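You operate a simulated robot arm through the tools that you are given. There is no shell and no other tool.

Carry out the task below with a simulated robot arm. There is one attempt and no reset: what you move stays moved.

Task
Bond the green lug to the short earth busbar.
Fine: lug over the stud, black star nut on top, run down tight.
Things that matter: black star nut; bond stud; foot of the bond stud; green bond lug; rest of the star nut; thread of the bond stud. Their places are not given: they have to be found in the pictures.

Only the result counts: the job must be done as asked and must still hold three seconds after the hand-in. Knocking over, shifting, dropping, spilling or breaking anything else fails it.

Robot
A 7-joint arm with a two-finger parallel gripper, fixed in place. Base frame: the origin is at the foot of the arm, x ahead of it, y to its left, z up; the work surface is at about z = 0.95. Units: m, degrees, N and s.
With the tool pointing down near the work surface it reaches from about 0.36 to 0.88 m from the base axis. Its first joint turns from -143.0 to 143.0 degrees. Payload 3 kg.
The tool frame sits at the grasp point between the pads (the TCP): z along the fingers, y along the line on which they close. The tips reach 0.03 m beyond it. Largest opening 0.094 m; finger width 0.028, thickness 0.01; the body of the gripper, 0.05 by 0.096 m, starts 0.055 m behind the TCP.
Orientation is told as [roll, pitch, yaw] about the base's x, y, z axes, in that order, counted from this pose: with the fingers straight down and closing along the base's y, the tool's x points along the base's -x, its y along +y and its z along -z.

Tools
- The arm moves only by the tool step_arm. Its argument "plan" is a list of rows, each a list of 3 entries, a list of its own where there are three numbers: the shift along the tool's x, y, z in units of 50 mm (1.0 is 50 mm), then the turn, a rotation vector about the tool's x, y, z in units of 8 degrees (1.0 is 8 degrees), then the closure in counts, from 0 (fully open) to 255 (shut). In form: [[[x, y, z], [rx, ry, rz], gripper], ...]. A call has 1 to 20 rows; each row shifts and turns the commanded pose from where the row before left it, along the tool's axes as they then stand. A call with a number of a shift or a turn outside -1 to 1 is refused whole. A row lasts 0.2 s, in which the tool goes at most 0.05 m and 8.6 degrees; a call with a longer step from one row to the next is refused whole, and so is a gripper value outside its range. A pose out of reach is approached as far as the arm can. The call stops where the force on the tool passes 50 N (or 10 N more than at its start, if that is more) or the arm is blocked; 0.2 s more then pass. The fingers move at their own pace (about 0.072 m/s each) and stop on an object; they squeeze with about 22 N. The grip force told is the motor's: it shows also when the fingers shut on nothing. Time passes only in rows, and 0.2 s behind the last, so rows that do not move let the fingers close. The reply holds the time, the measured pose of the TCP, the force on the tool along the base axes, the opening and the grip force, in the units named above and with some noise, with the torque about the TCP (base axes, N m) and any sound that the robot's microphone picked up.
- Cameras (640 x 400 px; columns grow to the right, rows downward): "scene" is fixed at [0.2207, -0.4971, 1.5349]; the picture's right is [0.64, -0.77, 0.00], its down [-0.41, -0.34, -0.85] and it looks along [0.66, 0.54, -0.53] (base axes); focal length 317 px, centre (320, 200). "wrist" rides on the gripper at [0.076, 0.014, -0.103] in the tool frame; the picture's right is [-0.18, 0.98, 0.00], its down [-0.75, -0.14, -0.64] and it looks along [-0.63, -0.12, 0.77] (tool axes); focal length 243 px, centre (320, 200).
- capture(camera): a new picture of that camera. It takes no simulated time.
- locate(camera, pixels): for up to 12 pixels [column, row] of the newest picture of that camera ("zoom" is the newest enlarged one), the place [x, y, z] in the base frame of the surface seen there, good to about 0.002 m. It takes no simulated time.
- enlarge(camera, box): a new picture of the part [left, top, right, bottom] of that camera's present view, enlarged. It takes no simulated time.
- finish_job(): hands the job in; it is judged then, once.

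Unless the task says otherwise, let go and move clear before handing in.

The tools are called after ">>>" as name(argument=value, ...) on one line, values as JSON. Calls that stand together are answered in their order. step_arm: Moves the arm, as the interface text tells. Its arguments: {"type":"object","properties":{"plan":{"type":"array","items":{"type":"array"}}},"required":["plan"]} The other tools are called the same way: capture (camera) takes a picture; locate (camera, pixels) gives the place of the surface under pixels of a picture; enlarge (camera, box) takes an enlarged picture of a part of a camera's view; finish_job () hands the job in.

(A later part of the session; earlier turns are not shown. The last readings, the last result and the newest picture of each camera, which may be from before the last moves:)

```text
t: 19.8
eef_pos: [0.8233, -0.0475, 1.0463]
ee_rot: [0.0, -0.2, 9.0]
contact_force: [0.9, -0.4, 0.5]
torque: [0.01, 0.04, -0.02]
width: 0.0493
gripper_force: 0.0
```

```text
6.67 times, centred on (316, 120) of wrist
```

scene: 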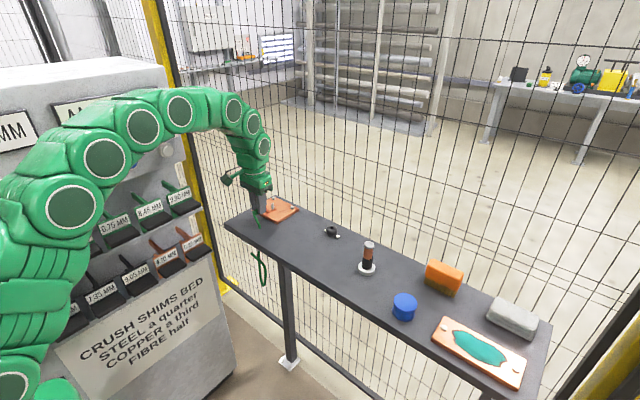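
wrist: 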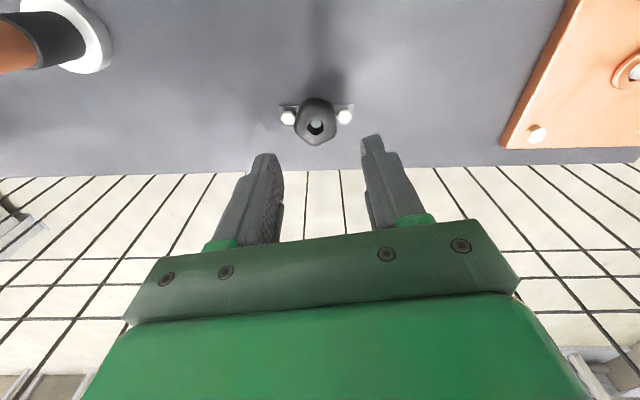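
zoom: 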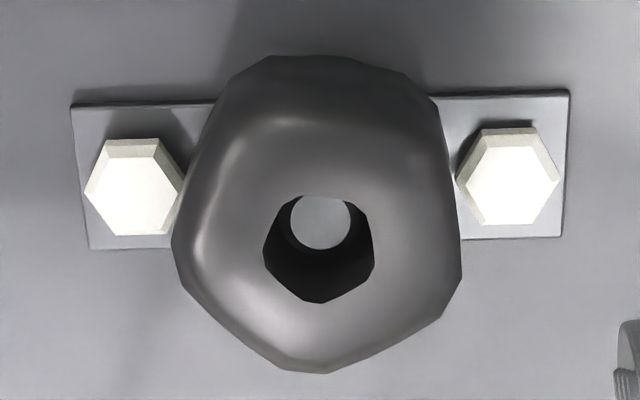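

I'll locate matched pairs on the top face around the bore, plus the bolts, to fix the centre.

>>> locate(camera="zoom", pixels=[[240, 250], [400, 255], [320, 325], [320, 170], [260, 300], [380, 200], [385, 305], [260, 195], [135, 190], [512, 180], [262, 250], [376, 255]])

>>> locate(camera="zoom", pixels=[[178, 255], [457, 280], [320, 366], [275, 358], [200, 300], [445, 315], [320, 305], [320, 225], [72, 108], [90, 247], [560, 237], [568, 92]])

```text
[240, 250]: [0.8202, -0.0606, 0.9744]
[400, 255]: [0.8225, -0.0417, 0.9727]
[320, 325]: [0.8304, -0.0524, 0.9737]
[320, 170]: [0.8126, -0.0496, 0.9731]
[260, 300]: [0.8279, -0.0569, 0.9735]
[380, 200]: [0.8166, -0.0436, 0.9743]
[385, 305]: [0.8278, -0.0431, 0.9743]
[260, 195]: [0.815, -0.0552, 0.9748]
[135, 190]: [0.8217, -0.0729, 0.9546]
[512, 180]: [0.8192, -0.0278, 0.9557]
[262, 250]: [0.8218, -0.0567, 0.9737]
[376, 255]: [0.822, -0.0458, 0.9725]
```

```text
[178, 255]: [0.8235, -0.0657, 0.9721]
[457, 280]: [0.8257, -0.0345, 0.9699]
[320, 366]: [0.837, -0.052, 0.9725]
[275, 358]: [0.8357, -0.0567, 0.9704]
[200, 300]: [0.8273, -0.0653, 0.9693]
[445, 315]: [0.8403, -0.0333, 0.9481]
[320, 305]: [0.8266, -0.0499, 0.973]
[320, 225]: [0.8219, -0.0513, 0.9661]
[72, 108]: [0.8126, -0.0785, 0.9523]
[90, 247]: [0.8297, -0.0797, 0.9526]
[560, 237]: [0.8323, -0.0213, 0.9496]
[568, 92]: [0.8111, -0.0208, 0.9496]
```

The nut centre comes out at (0.8216, -0.0504), about 2 mm from the TCP in y. I'll correct that, biasing about 1.5 mm toward the corner-side pad, and lower so the tips stop about 3 mm above the bolt heads.

>>> step_arm(plan=[[[0.026, -0.068, 0], [0, 0, 0], 120], [[0, 0, 0.4], [0, 0, 0], 120], [[0, 0, 0.4], [0, 0, 0], 120], [[0, 0, 0.2], [0, 0, 0], 120], [[0, 0, 0.1], [0, 0, 0], 120], [[0, 0, 0], [0, 0, 0], 120]])

>>> enlarge(camera="wrist", box=[240, 90, 400, 250])

>>> enlarge(camera="scene", box=[310, 210, 358, 245])

```text
t: 21.2
eef_pos: [0.8205, -0.0496, 0.9904]
ee_rot: [0.0, -0.1, 9.0]
contact_force: [0.0, 0.2, 0.3]
torque: [0.01, -0.04, 0.02]
width: 0.0497
gripper_force: 0.0
```

```text
2.50 times, centred on (320, 170) of wrist
```

zoom: 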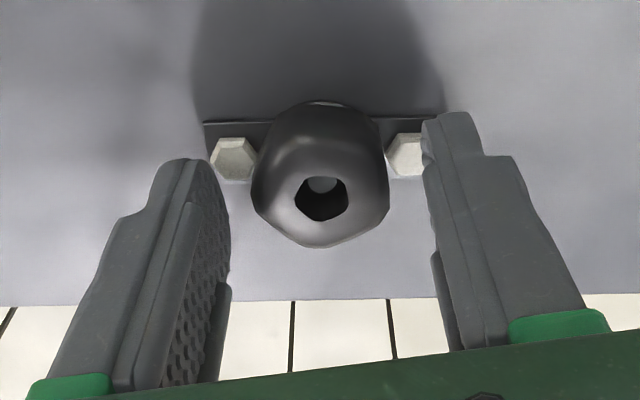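

```text
11.43 times, centred on (334, 228) of scene
```

zoom: 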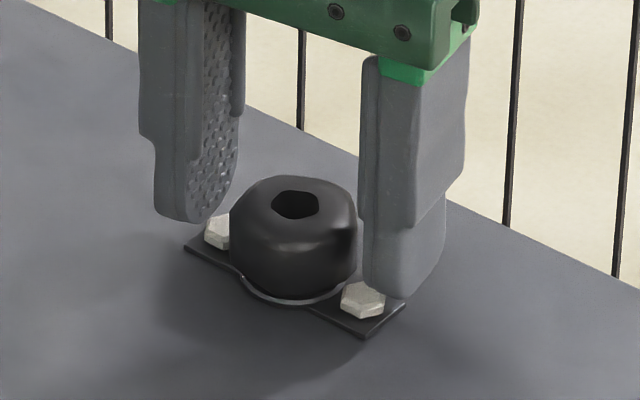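

The gap looks smaller on the left (-y) side, and TCP y reads -0.0496, so I'll shift 1.7 mm toward -y and close on the nut.

>>> step_arm(plan=[[[-0.015, -0.035, 0], [0, 0, 0], 120], [[0, 0, 0], [0, 0, 0], 160], [[0, 0, 0], [0, 0, 0], 255], [[0, 0, 0], [0, 0, 0], 255], [[0, 0, 0], [0, 0, 0], 255]])

>>> enlarge(camera="wrist", box=[240, 90, 400, 250])

>>> enlarge(camera="scene", box=[310, 210, 358, 245])

```text
t: 22.4
eef_pos: [0.8211, -0.0512, 0.9906]
ee_rot: [0.1, -0.1, 9.2]
contact_force: [-10.9, 37.5, 4.7]
torque: [1.22, 0.42, 0.15]
width: 0.0319
gripper_force: 21.5
```

```text
2.50 times, centred on (320, 170) of wrist
```

zoom: 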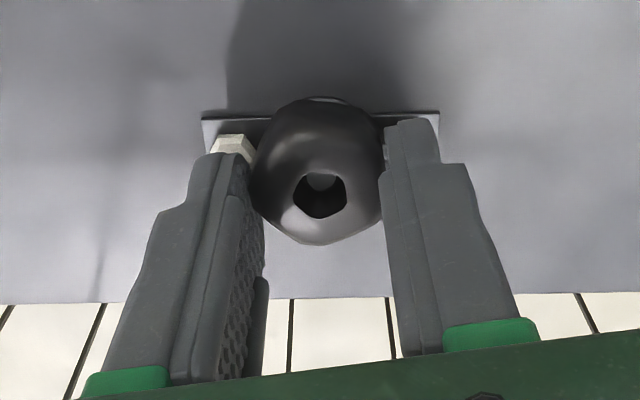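

```text
11.43 times, centred on (334, 228) of scene
```

zoom: 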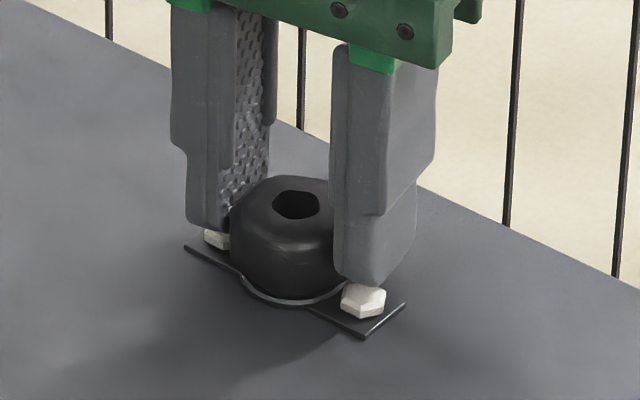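

The pads hold the nut at 31.9 mm, but there is +37 N in y: the nut is loaded against its rest pin. I'll shift the tool toward +y to relieve that before lifting.

>>> step_arm(plan=[[[0, 0.03, 0], [0, 0, 0], 255], [[0, 0, 0], [0, 0, 0], 255]])

```text
t: 23.0
eef_pos: [0.8232, -0.0515, 0.9897]
ee_rot: [-0.1, -0.1, 8.9]
contact_force: [0.4, 31.5, -4.2]
torque: [3.02, -0.37, -0.07]
width: 0.0322
gripper_force: 22.7
```

There is still +31 N in y and a 3 N m moment about x, so I'll keep shifting +y in small steps and watch it fall.

>>> step_arm(plan=[[[0, 0.03, 0], [0, 0, 0], 255], [[0, 0, 0], [0, 0, 0], 255]])

>>> enlarge(camera="wrist", box=[240, 90, 400, 250])

>>> enlarge(camera="scene", box=[310, 210, 358, 245])

```text
t: 23.6
eef_pos: [0.8227, -0.0509, 0.9918]
ee_rot: [-0.1, 0.0, 8.8]
contact_force: [3.6, 3.2, 1.7]
torque: [0.15, -0.12, -0.02]
width: 0.031
gripper_force: 21.9
```

```text
2.50 times, centred on (320, 170) of wrist
```

zoom: 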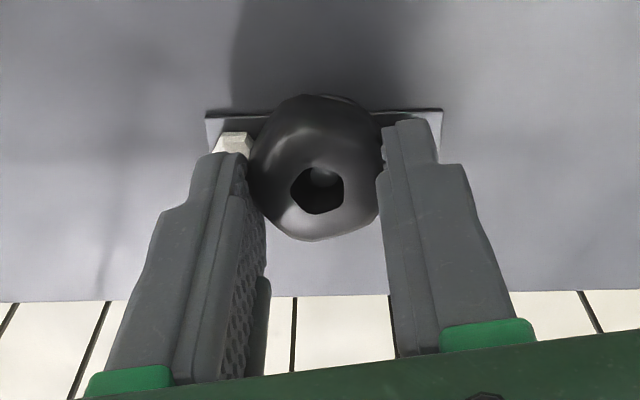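

```text
11.43 times, centred on (334, 228) of scene
```

zoom: 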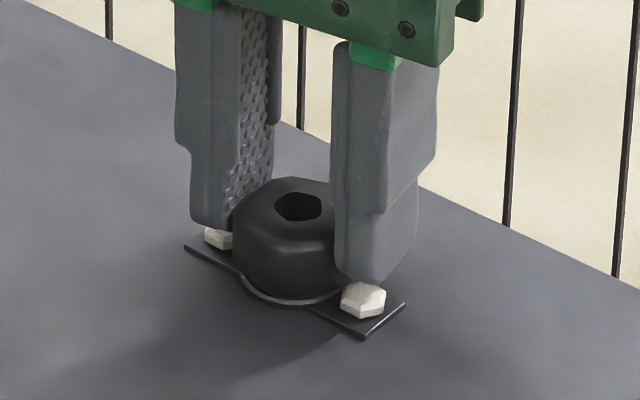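

Lateral force is now about 3 N, so the nut is freely held at 31 mm. I'll lift gently and check.

>>> step_arm(plan=[[[0, 0, -0.1], [0, 0, 0], 255], [[0, 0, -0.2], [0, 0, 0], 255], [[0, 0, 0], [0, 0, 0], 255]])

>>> enlarge(camera="wrist", box=[240, 90, 400, 250])

>>> enlarge(camera="scene", box=[310, 205, 358, 240])

```text
t: 24.4
eef_pos: [0.8222, -0.0482, 1.0057]
ee_rot: [0.0, -0.2, 9.0]
contact_force: [-0.5, -0.9, 0.6]
torque: [0.0, -0.02, 0.01]
width: 0.0309
gripper_force: 21.7
```

```text
2.50 times, centred on (320, 170) of wrist
```

zoom: 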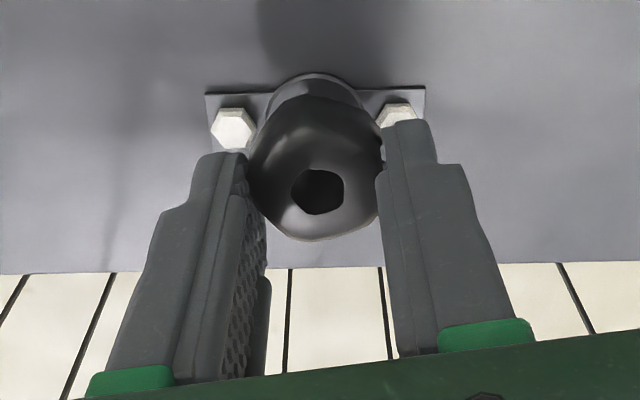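

```text
11.43 times, centred on (334, 222) of scene
```

zoom: 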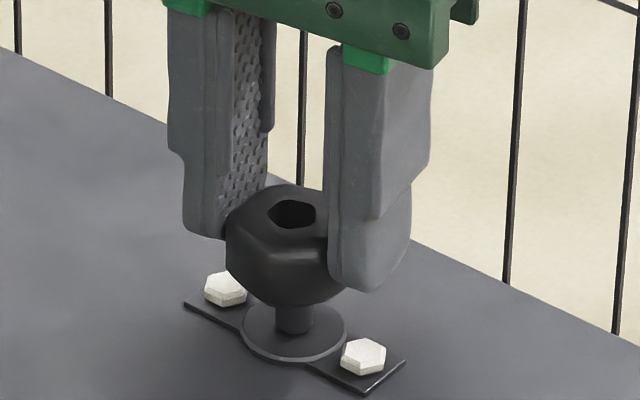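

The nut is lifting cleanly off its rest spigot. I'll raise another 60 mm and inspect how it sits in the fingers.

>>> step_arm(plan=[[[0, 0, -0.4], [0, 0, 0], 255], [[0, 0, -0.5], [0, 0, 0], 255], [[0, 0, -0.3], [0, 0, 0], 255], [[0, 0, 0], [0, 0, 0], 255]])

>>> enlarge(camera="scene", box=[306, 175, 362, 215])

>>> enlarge(camera="wrist", box=[280, 120, 360, 190])

```text
t: 25.4
eef_pos: [0.8229, -0.0499, 1.0664]
ee_rot: [0.1, 0.0, 9.0]
contact_force: [0.0, -0.6, -0.5]
torque: [0.0, 0.04, -0.04]
width: 0.0309
gripper_force: 22.1
```

```text
10.00 times, centred on (334, 195) of scene
```

zoom: 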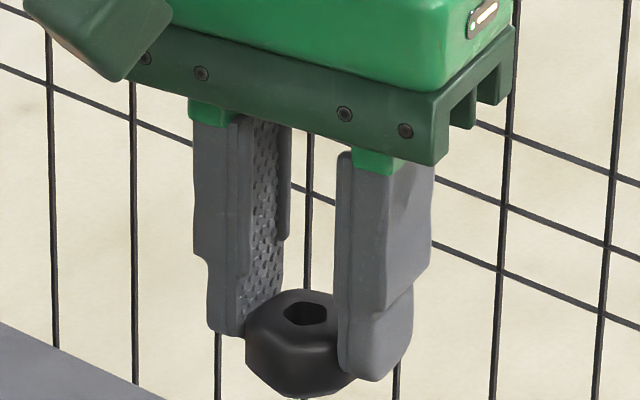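

```text
5.71 times, centred on (320, 155) of wrist
```

zoom: 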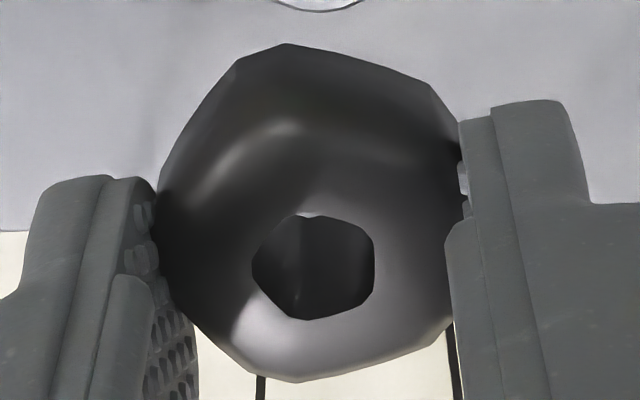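

I'll locate points around the nut's top face and bore to get its centre, height and any tilt in the grip.

>>> locate(camera="zoom", pixels=[[240, 262], [390, 262], [312, 335], [312, 200], [250, 310], [380, 215], [375, 320], [255, 215], [312, 350], [225, 262], [405, 262], [312, 180]])

>>> enlarge(camera="scene", box=[322, 198, 346, 216])

```text
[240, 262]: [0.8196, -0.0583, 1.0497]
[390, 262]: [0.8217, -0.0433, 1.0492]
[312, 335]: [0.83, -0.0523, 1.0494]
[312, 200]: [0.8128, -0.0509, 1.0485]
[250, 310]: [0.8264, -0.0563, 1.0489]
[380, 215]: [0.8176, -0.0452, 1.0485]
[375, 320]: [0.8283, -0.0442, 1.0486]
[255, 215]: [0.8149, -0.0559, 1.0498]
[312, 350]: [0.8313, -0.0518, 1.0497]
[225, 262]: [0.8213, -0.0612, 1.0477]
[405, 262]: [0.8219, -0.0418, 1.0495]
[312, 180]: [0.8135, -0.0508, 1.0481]
```

```text
16.00 times, centred on (334, 207) of scene
```

zoom: 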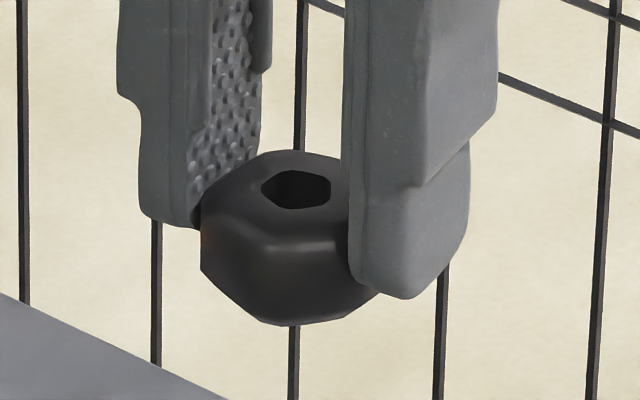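

The nut's top face is level at z≈1.049 and centred at (0.8214, -0.0508), 17 mm below the TCP. I'll check the finger positions in the same wrist view to find the nut's true offset in the grip.

>>> enlarge(camera="wrist", box=[270, 130, 370, 200])

```text
5.71 times, centred on (320, 165) of wrist
```

zoom: 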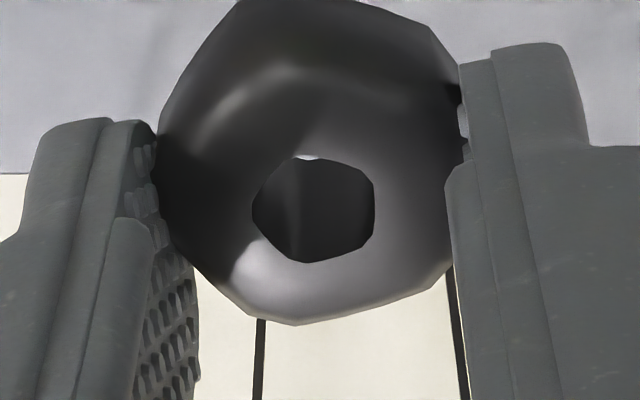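

>>> locate(camera="zoom", pixels=[[148, 165], [155, 210], [180, 300], [165, 340], [475, 120], [485, 200], [500, 300], [100, 150], [60, 170], [560, 80], [170, 150], [455, 190]])

>>> locate(camera="scene", pixels=[[325, 205], [345, 210], [332, 204], [334, 209], [334, 213], [329, 207], [338, 203]])

```text
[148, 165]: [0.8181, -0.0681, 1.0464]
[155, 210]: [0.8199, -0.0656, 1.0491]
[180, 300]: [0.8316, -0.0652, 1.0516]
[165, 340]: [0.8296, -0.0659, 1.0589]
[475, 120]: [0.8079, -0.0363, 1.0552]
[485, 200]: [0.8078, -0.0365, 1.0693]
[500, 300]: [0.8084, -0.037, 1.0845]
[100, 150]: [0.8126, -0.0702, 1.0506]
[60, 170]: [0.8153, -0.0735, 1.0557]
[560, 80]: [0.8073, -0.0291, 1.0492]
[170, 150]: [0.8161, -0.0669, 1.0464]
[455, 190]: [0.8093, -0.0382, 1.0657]
```

```text
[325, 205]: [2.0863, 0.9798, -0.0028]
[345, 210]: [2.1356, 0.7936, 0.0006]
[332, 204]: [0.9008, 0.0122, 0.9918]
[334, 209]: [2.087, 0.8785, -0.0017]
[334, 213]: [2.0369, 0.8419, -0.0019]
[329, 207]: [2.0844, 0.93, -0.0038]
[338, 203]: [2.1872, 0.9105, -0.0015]
```

The nut is held nearly centred in the pads. I'll carry it at this height to above the stud.

>>> step_arm(plan=[[[-0.013, 0.4, 0], [0, 0, 0], 255], [[-0.013, 0.7, 0], [0, 0, 0], 255], [[-0.013, 0.8, 0], [0, 0, 0], 255], [[-0.013, 0.8, 0], [0, 0, 0], 255], [[-0.013, 0.8, 0], [0, 0, 0], 255], [[-0.013, 0.6, 0], [0, 0, 0], 255], [[-0.013, 0.378, 0], [0, 0, 0], 255], [[0, 0, 0], [0, 0, 0], 255], [[0, 0, 0], [0, 0, 0], 255]])

>>> enlarge(camera="scene", box=[250, 180, 298, 215])

>>> enlarge(camera="wrist", box=[250, 100, 390, 220])

```text
t: 27.4
eef_pos: [0.7934, 0.1755, 1.0646]
ee_rot: [0.0, 0.0, 9.1]
contact_force: [-0.6, -0.1, -0.2]
torque: [0.02, -0.01, 0.02]
width: 0.0285
gripper_force: 21.4
```

```text
11.43 times, centred on (274, 198) of scene
```

zoom: 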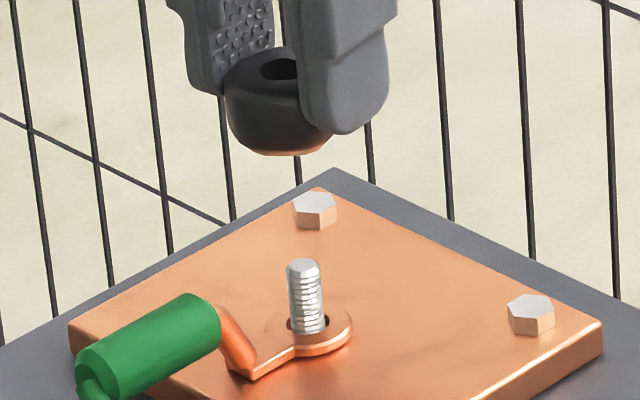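

```text
3.33 times, centred on (320, 160) of wrist
```

zoom: 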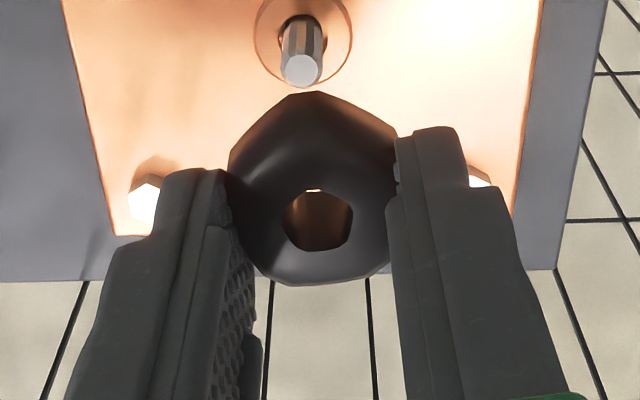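

The width dropped from 30.9 to 28.5 mm, so the nut turned in the grip until a flat seated on a pad. I'll check its level and centre against the stud again.

>>> enlarge(camera="wrist", box=[285, 115, 365, 190])

```text
5.33 times, centred on (325, 152) of wrist
```

zoom: 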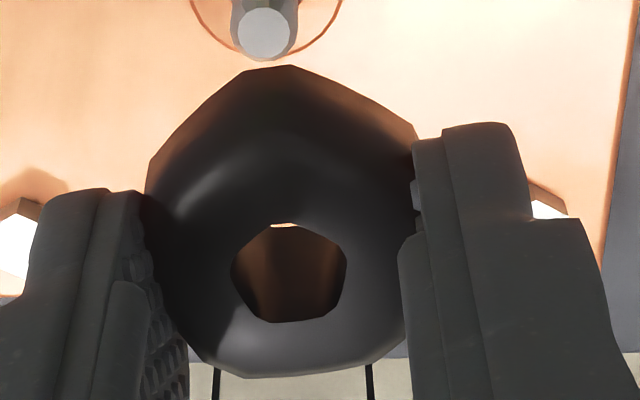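

>>> locate(camera="zoom", pixels=[[215, 270], [365, 270], [289, 340], [289, 205], [235, 320], [345, 220], [345, 320], [235, 220], [265, 30], [250, 360], [200, 200], [380, 200]])

>>> enlarge(camera="scene", box=[262, 182, 286, 200])

```text
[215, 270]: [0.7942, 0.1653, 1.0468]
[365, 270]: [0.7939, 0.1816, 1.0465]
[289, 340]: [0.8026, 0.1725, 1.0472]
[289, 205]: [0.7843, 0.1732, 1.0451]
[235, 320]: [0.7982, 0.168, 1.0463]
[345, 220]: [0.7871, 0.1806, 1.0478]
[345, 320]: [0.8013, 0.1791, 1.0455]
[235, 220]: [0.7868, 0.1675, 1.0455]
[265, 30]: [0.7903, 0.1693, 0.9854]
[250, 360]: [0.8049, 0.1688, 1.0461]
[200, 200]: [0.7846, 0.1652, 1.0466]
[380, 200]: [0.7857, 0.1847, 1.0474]
```

```text
16.00 times, centred on (274, 191) of scene
```

zoom: 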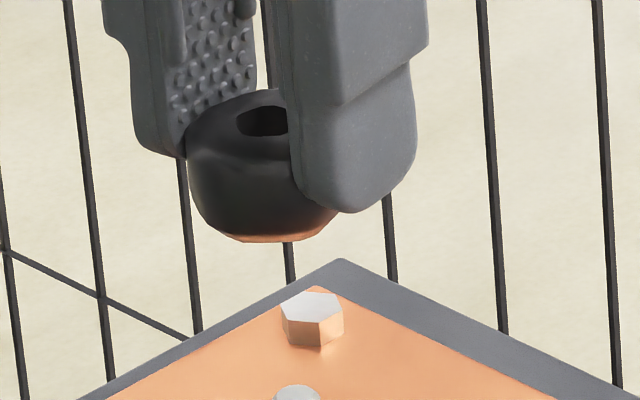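

The nut is level, centred at (0.7936, 0.1735), and held vertex-to-flat, so its axis sits about 2.2 mm to the -y side of the TCP. I'll correct its position over the stud and pre-turn the hand counter-clockwise about the nut axis to gain room for the tightening stroke.

>>> step_arm(plan=[[[0.059, -0.041, 0], [0, 0, 0], 255], [[0.006, 0, 0], [0, 0, -1], 255], [[0.006, 0, 0], [0, 0, -1], 255], [[0.006, 0, 0], [0, 0, -1], 255], [[0.006, 0, 0], [0, 0, -1], 255], [[0.006, 0, 0], [0, 0, -1], 255], [[0.006, 0, 0], [0, 0, -1], 255], [[0.006, 0, 0], [0, 0, -1], 255], [[0.006, 0, 0], [0, 0, -1], 255], [[0.006, 0, 0], [0, 0, -1], 255], [[0, 0, 0], [0, 0, 0], 255], [[0, 0, 0], [0, 0, 0], 255]])

>>> enlarge(camera="scene", box=[254, 178, 294, 213])

>>> capture(camera="wrist")

```text
t: 30.0
eef_pos: [0.7879, 0.1688, 1.0659]
ee_rot: [-0.1, 0.0, 81.0]
contact_force: [0.0, 0.1, -0.2]
torque: [0.0, -0.03, 0.0]
width: 0.0285
gripper_force: 22.1
```

```text
11.43 times, centred on (274, 196) of scene
```

zoom: 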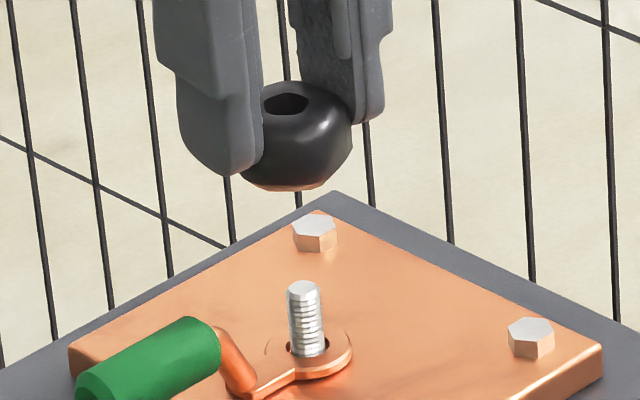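

```text
taken
```

wrist: 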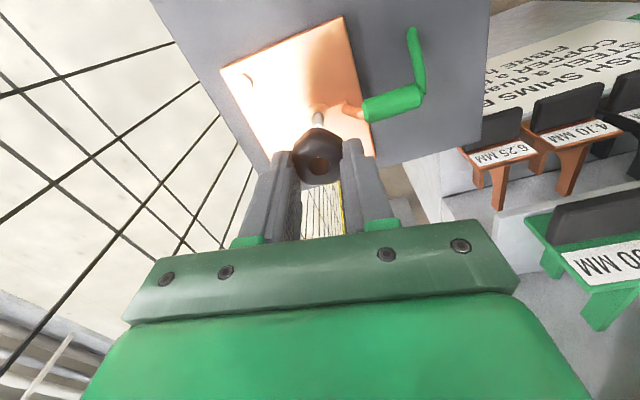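

The hand is at yaw 81° with the nut still held at 28.5 mm. I'll enlarge the wrist view and measure the nut centre against the stud again.

>>> enlarge(camera="wrist", box=[280, 95, 360, 195])

>>> enlarge(camera="scene", box=[262, 180, 290, 212])

```text
4.00 times, centred on (320, 145) of wrist
```

zoom: 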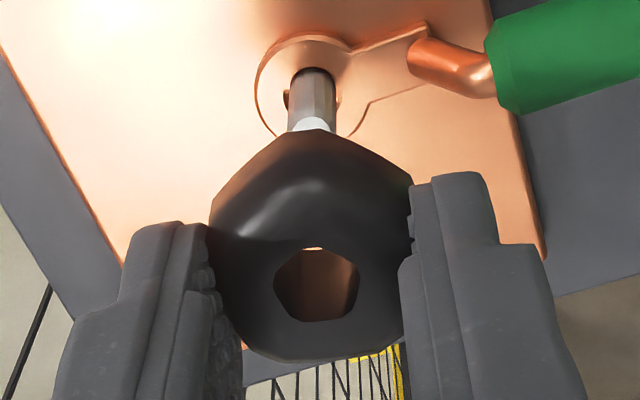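

```text
12.50 times, centred on (276, 196) of scene
```

zoom: 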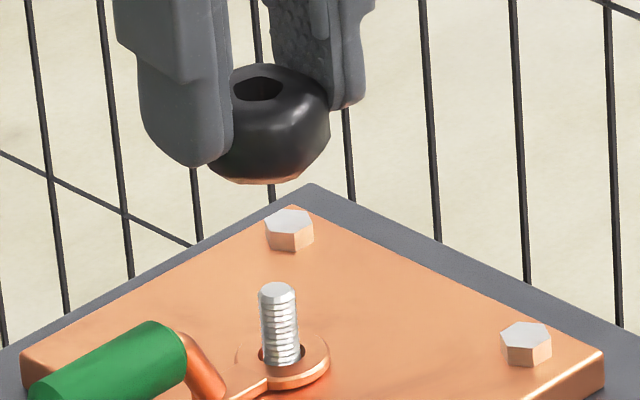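

I'll locate points on the nut top and on the stud top from this scene enlargement.

>>> locate(camera="zoom", pixels=[[258, 70], [258, 108], [292, 90], [240, 72], [280, 104], [280, 74], [242, 106], [300, 95], [277, 290], [268, 291], [286, 291], [262, 72]])

>>> enlarge(camera="wrist", box=[280, 110, 360, 190])

```text
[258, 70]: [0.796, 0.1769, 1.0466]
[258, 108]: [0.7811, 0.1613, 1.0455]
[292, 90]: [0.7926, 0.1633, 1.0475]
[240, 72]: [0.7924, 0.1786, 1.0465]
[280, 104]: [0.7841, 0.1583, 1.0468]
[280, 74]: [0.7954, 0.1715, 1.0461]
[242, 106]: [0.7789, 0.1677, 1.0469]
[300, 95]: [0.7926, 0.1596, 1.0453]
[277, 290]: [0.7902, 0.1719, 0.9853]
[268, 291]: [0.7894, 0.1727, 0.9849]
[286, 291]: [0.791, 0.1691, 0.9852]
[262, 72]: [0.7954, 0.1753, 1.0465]
```

```text
5.00 times, centred on (320, 150) of wrist
```

zoom: 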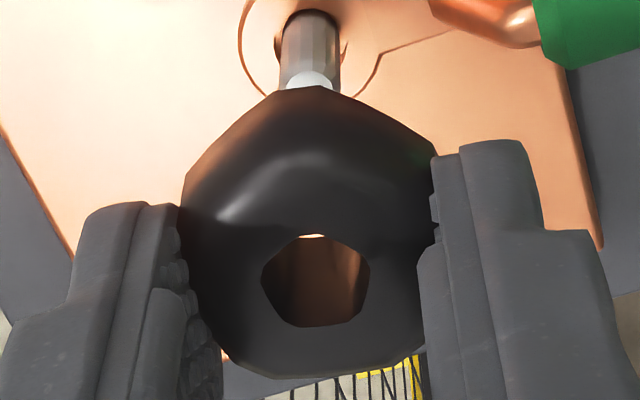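

>>> locate(camera="zoom", pixels=[[245, 283], [387, 283], [315, 345], [315, 218], [260, 325], [370, 240], [370, 325], [260, 240], [310, 80], [300, 82], [320, 78], [315, 365]])

```text
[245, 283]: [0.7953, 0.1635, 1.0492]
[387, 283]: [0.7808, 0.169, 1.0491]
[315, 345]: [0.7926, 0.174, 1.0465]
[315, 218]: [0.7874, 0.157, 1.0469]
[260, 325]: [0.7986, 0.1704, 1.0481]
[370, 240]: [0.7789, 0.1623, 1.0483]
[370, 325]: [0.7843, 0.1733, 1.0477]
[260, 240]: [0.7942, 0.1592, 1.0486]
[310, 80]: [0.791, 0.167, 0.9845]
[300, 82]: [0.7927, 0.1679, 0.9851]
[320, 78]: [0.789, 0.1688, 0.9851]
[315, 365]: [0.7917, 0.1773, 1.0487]
```

Scene measurement puts the nut at (0.788, 0.169) against the stud at (0.790, 0.171), and the wrist view agrees within 2 mm. I'll shift by about (+2, +3) mm and lower until the nut is just above the stud tip.

>>> step_arm(plan=[[[-0.066, -0.032, 0.1], [0, 0, 0], 255], [[0, 0, 0.3], [0, 0, 0], 255], [[0, 0, 0.2], [0, 0, 0], 255], [[0, 0, 0.06], [0, 0, 0], 255], [[0, 0, 0], [0, 0, 0], 255], [[0, 0, 0], [0, 0, 0], 255]])

>>> enlarge(camera="scene", box=[254, 185, 294, 215])

>>> enlarge(camera="wrist", box=[280, 110, 360, 190])

```text
t: 31.4
eef_pos: [0.7893, 0.1715, 1.033]
ee_rot: [-0.1, 0.0, 81.0]
contact_force: [0.2, 0.3, 0.6]
torque: [0.03, -0.04, -0.03]
width: 0.0284
gripper_force: 22.5
```

```text
13.33 times, centred on (274, 200) of scene
```

zoom: 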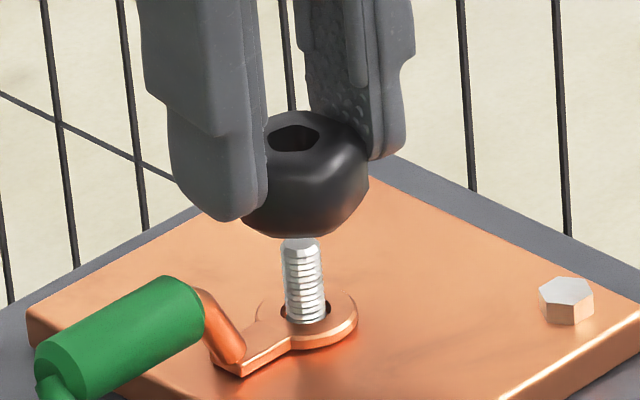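

```text
5.00 times, centred on (320, 150) of wrist
```

zoom: 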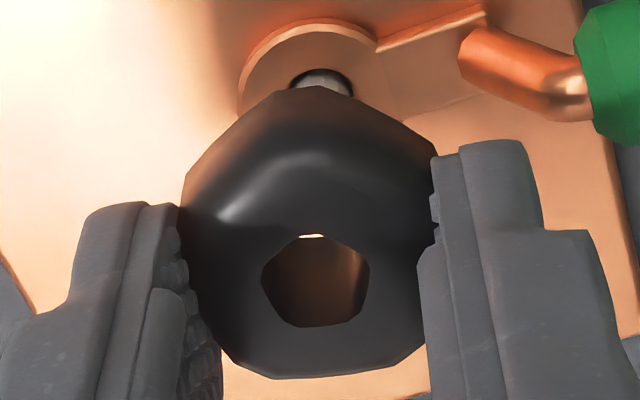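

The nut sits directly above the stud (bore (293,137), stud tip (302,242), within about 1 mm after perspective). I'll lower in small steps until light contact.

>>> step_arm(plan=[[[0, 0, 0.1], [0, 0, 0], 255], [[0, 0, 0.06], [0, 0, 0], 255], [[0, 0, 0], [0, 0, 0], 255]])

>>> enlarge(camera="scene", box=[254, 185, 294, 215])

>>> enlarge(camera="wrist", box=[280, 110, 360, 190])

```text
t: 32.2
eef_pos: [0.7906, 0.1719, 1.0252]
ee_rot: [-0.2, 0.1, 80.9]
contact_force: [0.3, 1.4, -0.1]
torque: [0.01, 0.01, -0.01]
width: 0.0284
gripper_force: 22.3
```

```text
13.33 times, centred on (274, 200) of scene
```

zoom: 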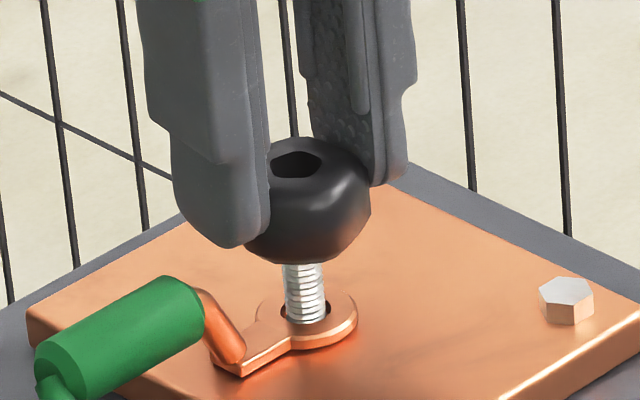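

```text
5.00 times, centred on (320, 150) of wrist
```

zoom: 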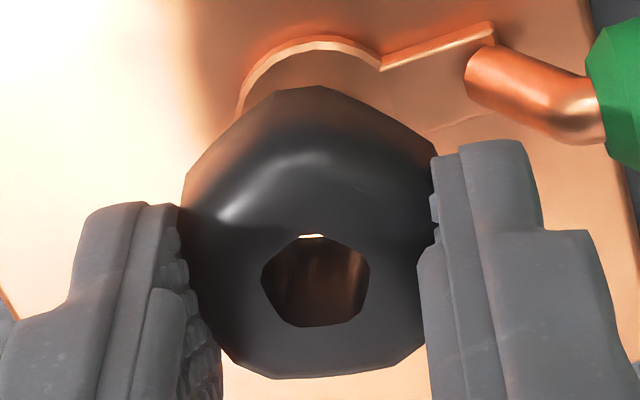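

The nut has reached stud-tip level with no contact force yet. I'll lower in 1 mm increments.

>>> step_arm(plan=[[[0, 0, 0.03], [0, 0, 0], 255], [[0, 0, 0.02], [0, 0, 0], 255], [[0, 0, 0], [0, 0, 0], 255]])

>>> enlarge(camera="scene", box=[254, 185, 294, 215])

```text
t: 33.0
eef_pos: [0.7907, 0.1713, 1.0227]
ee_rot: [-0.1, 0.1, 80.9]
contact_force: [0.1, -0.5, 0.3]
torque: [-0.01, 0.0, 0.0]
width: 0.0283
gripper_force: 22.2
```

```text
13.33 times, centred on (274, 200) of scene
```

zoom: 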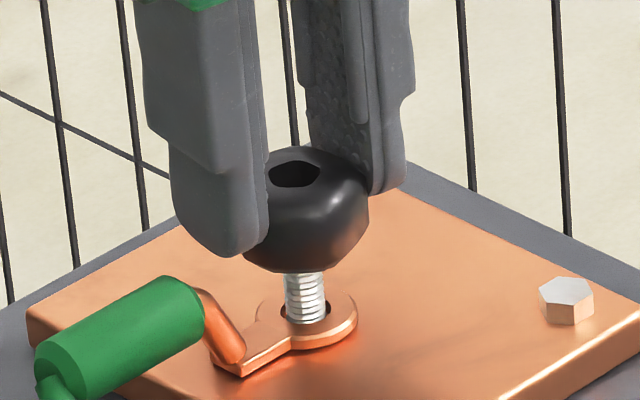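

Still no contact, so the nut mouth is passing over the stud tip. I'll continue in small steps.

>>> step_arm(plan=[[[0, 0, 0.03], [0, 0, 0], 255], [[0, 0, 0.02], [0, 0, 0], 255], [[0, 0, 0], [0, 0, 0], 255]])

>>> enlarge(camera="wrist", box=[280, 110, 360, 190])

>>> enlarge(camera="scene", box=[254, 185, 294, 215])

```text
t: 33.8
eef_pos: [0.7894, 0.1714, 1.0202]
ee_rot: [-0.1, -0.1, 81.0]
contact_force: [-0.3, -0.2, 0.0]
torque: [-0.02, -0.02, 0.02]
width: 0.0285
gripper_force: 22.0
```

```text
5.00 times, centred on (320, 150) of wrist
```

zoom: 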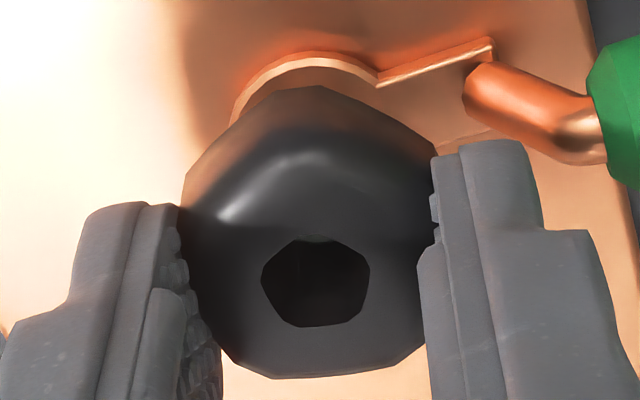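

```text
13.33 times, centred on (274, 200) of scene
```

zoom: 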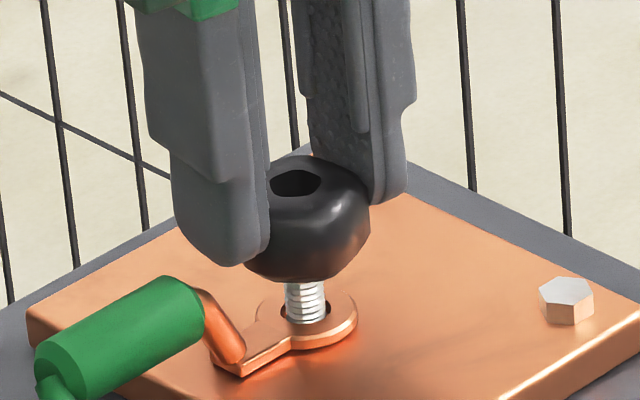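

The bore has gone dark, so the stud tip is now inside the nut without force. I'll keep lowering until I feel the thread start.

>>> step_arm(plan=[[[0, 0, 0.03], [0, 0, 0], 255], [[0, 0, 0.02], [0, 0, 0], 255], [[0, 0, 0], [0, 0, 0], 255]])

>>> enlarge(camera="wrist", box=[280, 110, 360, 190])

>>> enlarge(camera="scene", box=[254, 185, 294, 215])

```text
t: 34.6
eef_pos: [0.7905, 0.1725, 1.0172]
ee_rot: [-0.2, -0.1, 81.0]
contact_force: [-0.6, 0.5, -0.2]
torque: [-0.01, -0.03, -0.02]
width: 0.0284
gripper_force: 22.1
```

```text
5.00 times, centred on (320, 150) of wrist
```

zoom: 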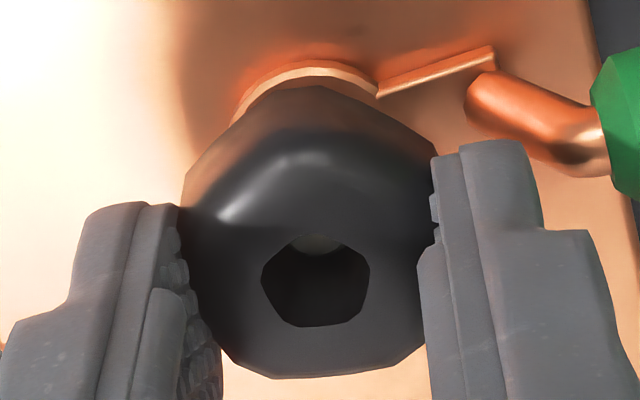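

```text
13.33 times, centred on (274, 200) of scene
```

zoom: 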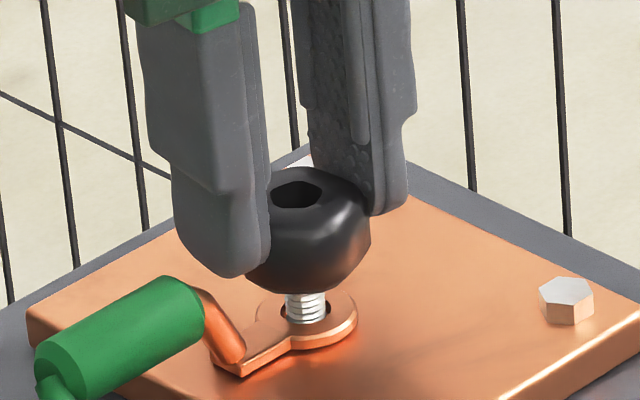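

The stud tip is visible inside the bore at (320,243), still no force. I'll lower further until something resists.

>>> step_arm(plan=[[[0, 0, 0.03], [0, 0, 0], 255], [[0, 0, 0.03], [0, 0, 0], 255], [[0, 0, 0], [0, 0, 0], 255]])

>>> enlarge(camera="wrist", box=[280, 110, 360, 190])

>>> enlarge(camera="scene", box=[254, 185, 294, 215])

```text
t: 35.4
eef_pos: [0.7908, 0.1704, 1.0151]
ee_rot: [0.0, 0.0, 81.1]
contact_force: [-0.4, 0.8, 0.0]
torque: [0.03, 0.02, -0.03]
width: 0.0283
gripper_force: 22.1
```

```text
5.00 times, centred on (320, 150) of wrist
```

zoom: 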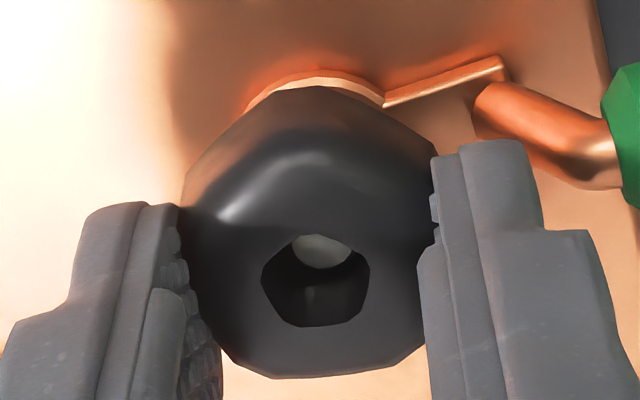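

```text
13.33 times, centred on (274, 200) of scene
```

zoom: 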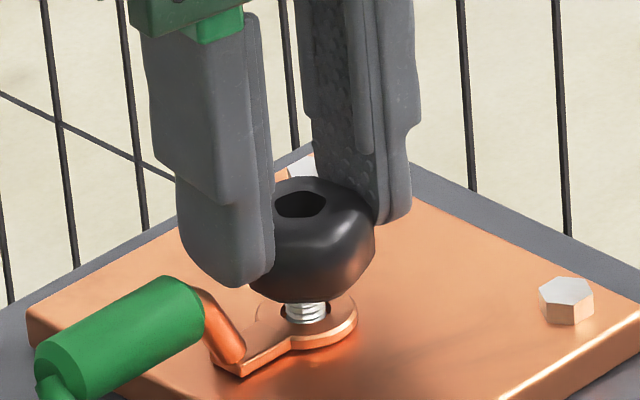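

The stud is showing well up inside the bore at (322,250) and there is still no resistance. I'll keep lowering carefully.

>>> step_arm(plan=[[[0, 0, 0.03], [0, 0, 0], 255], [[0, 0, 0.03], [0, 0, 0], 255], [[0, 0, 0], [0, 0, 0], 255]])

>>> enlarge(camera="wrist", box=[280, 110, 360, 190])

>>> enlarge(camera="scene", box=[254, 185, 294, 215])

```text
t: 36.2
eef_pos: [0.7899, 0.1701, 1.0105]
ee_rot: [0.1, 0.1, 80.9]
contact_force: [-2.1, 5.0, 0.4]
torque: [0.24, 0.08, 0.02]
width: 0.0283
gripper_force: 21.8
```

```text
5.00 times, centred on (320, 150) of wrist
```

zoom: 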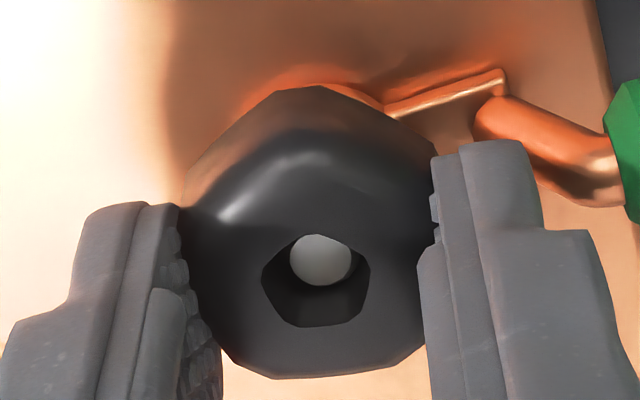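

```text
13.33 times, centred on (274, 200) of scene
```

zoom: 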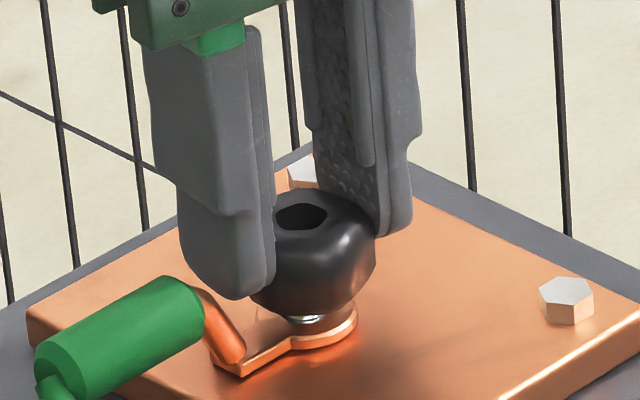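

The nut has slid down over most of the stud with only about 5 N lateral force, in +y. I'll nudge 0.5 mm toward +y and lower a bit more to feel for axial resistance.

>>> step_arm(plan=[[[-0.012, 0.006, 0], [0, 0, 0], 255], [[0, 0, 0.03], [0, 0, 0], 255], [[0, 0, 0], [0, 0, 0], 255]])

>>> enlarge(camera="scene", box=[254, 185, 294, 215])

```text
t: 37.0
eef_pos: [0.7898, 0.1707, 1.01]
ee_rot: [-0.1, -0.1, 81.0]
contact_force: [0.1, -0.7, 0.4]
torque: [-0.01, -0.03, 0.02]
width: 0.0283
gripper_force: 22.4
```

```text
13.33 times, centred on (274, 200) of scene
```

zoom: 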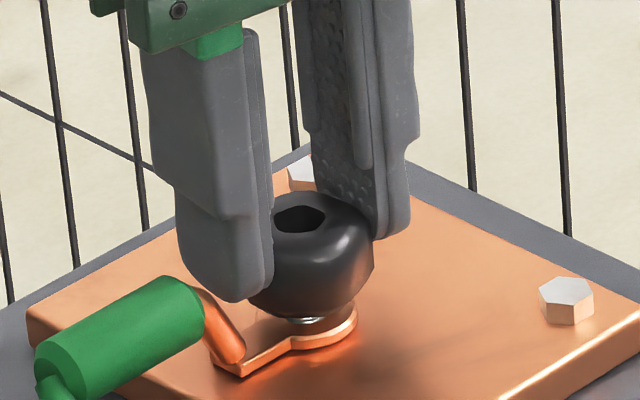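

Lateral force is gone and the nut is about 3–4 mm above the lug. One finger is close to the lug's copper neck, so I'll turn clockwise 40° here, which moves it away and tests whether the thread bites.

>>> step_arm(plan=[[[-0.006, 0, 0], [0, 0, 1], 255], [[-0.006, 0, 0], [0, 0, 1], 255], [[-0.006, 0, 0], [0, 0, 1], 255], [[-0.006, 0, 0], [0, 0, 1], 255], [[-0.006, 0, 0], [0, 0, 1], 255], [[0, 0, 0], [0, 0, 0], 255]])

>>> enlarge(camera="scene", box=[254, 185, 294, 215])

>>> enlarge(camera="wrist", box=[280, 110, 360, 190])

```text
t: 38.4
eef_pos: [0.7906, 0.1721, 1.01]
ee_rot: [-0.1, 0.0, 40.9]
contact_force: [6.6, -6.2, 1.2]
torque: [-0.22, -0.22, 0.04]
width: 0.0283
gripper_force: 22.3
```

```text
13.33 times, centred on (274, 200) of scene
```

zoom: 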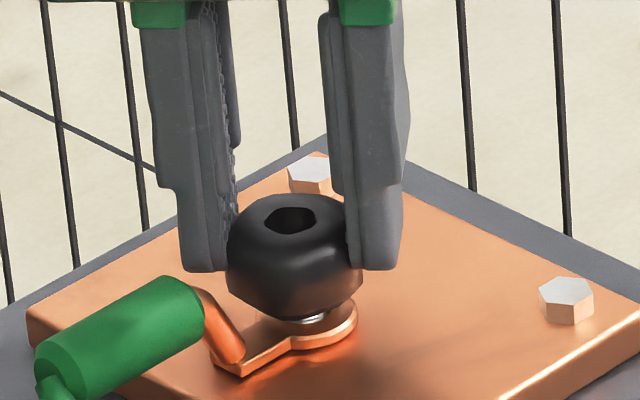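

```text
5.00 times, centred on (320, 150) of wrist
```

zoom: 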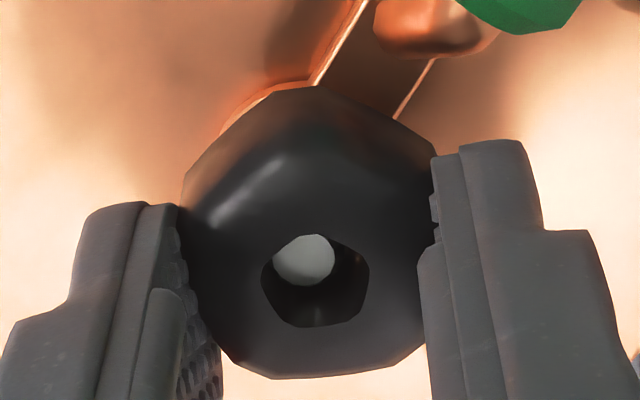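

The stud shifted to (302,260) in the bore and side force rose to about 9 N, so the nut axis is also offset ~3 mm along tool x; the turn must allow for that. No thread bite yet (z force ~1 N), so I'll recentre and lower in 1 mm steps.

>>> step_arm(plan=[[[0, -0.026, 0], [0, 0, 0], 255], [[0, 0, 0.02], [0, 0, 0], 255], [[0, 0, 0], [0, 0, 0], 255]])

>>> enlarge(camera="wrist", box=[280, 110, 360, 190])

>>> enlarge(camera="scene", box=[260, 195, 288, 215])

```text
t: 39.2
eef_pos: [0.7917, 0.1724, 1.0085]
ee_rot: [-0.1, 0.1, 40.9]
contact_force: [7.7, -12.1, 2.4]
torque: [-0.42, -0.19, 0.02]
width: 0.0285
gripper_force: 21.8
```

```text
5.00 times, centred on (320, 150) of wrist
```

zoom: 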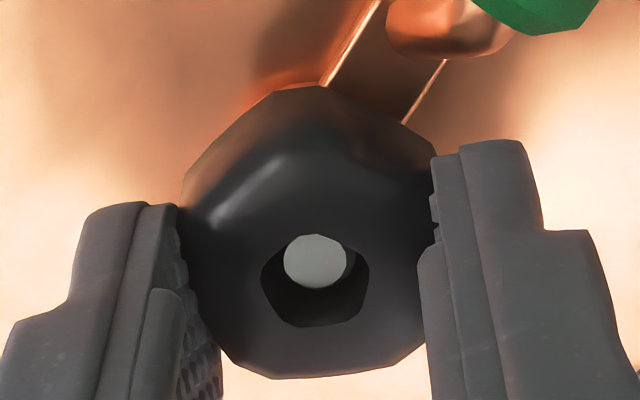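

```text
16.00 times, centred on (274, 205) of scene
```

zoom: 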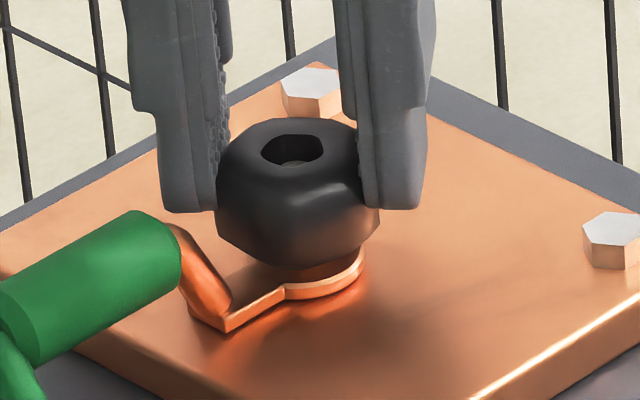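

The stud now looks centred in the bore at (315,262), yet there is still about 14 N toward -tool y. I'll check whether the nut has tilted in the grip by locating its top face.

>>> locate(camera="zoom", pixels=[[250, 150], [335, 150], [292, 128], [292, 180], [265, 130], [320, 172], [325, 130], [262, 175], [240, 155], [345, 160], [292, 195], [292, 160]])

>>> enlarge(camera="wrist", box=[280, 110, 360, 190])

```text
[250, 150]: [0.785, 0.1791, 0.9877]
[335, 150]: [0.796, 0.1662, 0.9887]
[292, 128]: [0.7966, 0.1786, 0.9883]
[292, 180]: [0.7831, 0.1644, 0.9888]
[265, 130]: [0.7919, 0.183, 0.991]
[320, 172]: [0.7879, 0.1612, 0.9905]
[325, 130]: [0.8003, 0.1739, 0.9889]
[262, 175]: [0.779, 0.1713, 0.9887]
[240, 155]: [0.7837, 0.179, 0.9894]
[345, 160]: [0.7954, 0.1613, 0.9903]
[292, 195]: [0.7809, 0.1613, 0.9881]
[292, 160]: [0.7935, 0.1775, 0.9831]
```

```text
5.00 times, centred on (320, 150) of wrist
```

zoom: 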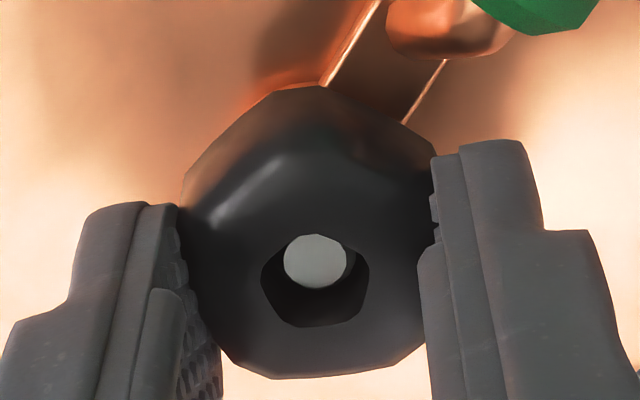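

The nut's top is level at z≈0.989 and centred within a millimetre of the stud axis. I'll relieve the side load with another 0.8 mm toward -tool y.

>>> step_arm(plan=[[[0, -0.016, 0], [0, 0, 0], 255], [[0, 0, 0], [0, 0, 0], 255]])

```text
t: 39.8
eef_pos: [0.7916, 0.1716, 1.0086]
ee_rot: [0.0, 0.0, 41.0]
contact_force: [-1.7, -7.2, 3.8]
torque: [-0.23, 0.15, 0.0]
width: 0.0286
gripper_force: 22.1
```

Side load fell to about 7 N. I'll trim again by a few tenths of a millimetre and lower 1 mm.

>>> step_arm(plan=[[[0.01, -0.008, 0], [0, 0, 0], 255], [[0, 0, 0.02], [0, 0, 0], 255], [[0, 0, 0], [0, 0, 0], 255]])

>>> enlarge(camera="scene", box=[260, 195, 288, 215])

```text
t: 40.6
eef_pos: [0.7929, 0.1724, 1.0082]
ee_rot: [0.0, -0.1, 41.0]
contact_force: [-14.7, -2.6, 11.4]
torque: [-0.1, 0.56, 0.0]
width: 0.0284
gripper_force: 21.7
```

```text
16.00 times, centred on (274, 205) of scene
```

zoom: 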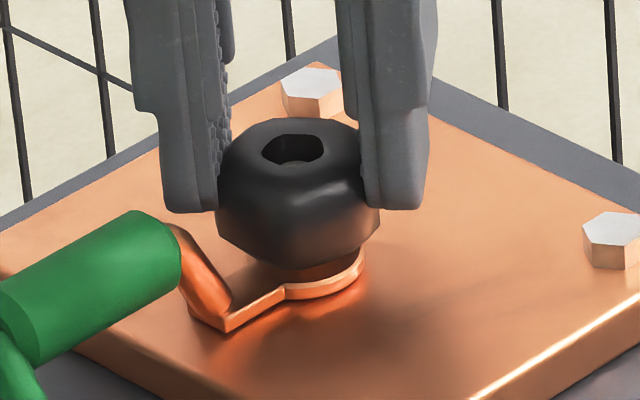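

There is now axial resistance (+11 N) plus -15 N in x. I'll shift 0.8 mm toward -x to clear the side load, then read again.

>>> step_arm(plan=[[[0.012, 0.0105, 0], [0, 0, 0], 255], [[0, 0, 0], [0, 0, 0], 255]])

```text
t: 41.2
eef_pos: [0.7916, 0.1728, 1.0086]
ee_rot: [0.0, -0.1, 41.0]
contact_force: [11.9, 3.0, -1.9]
torque: [0.17, -0.46, 0.03]
width: 0.0284
gripper_force: 22.5
```

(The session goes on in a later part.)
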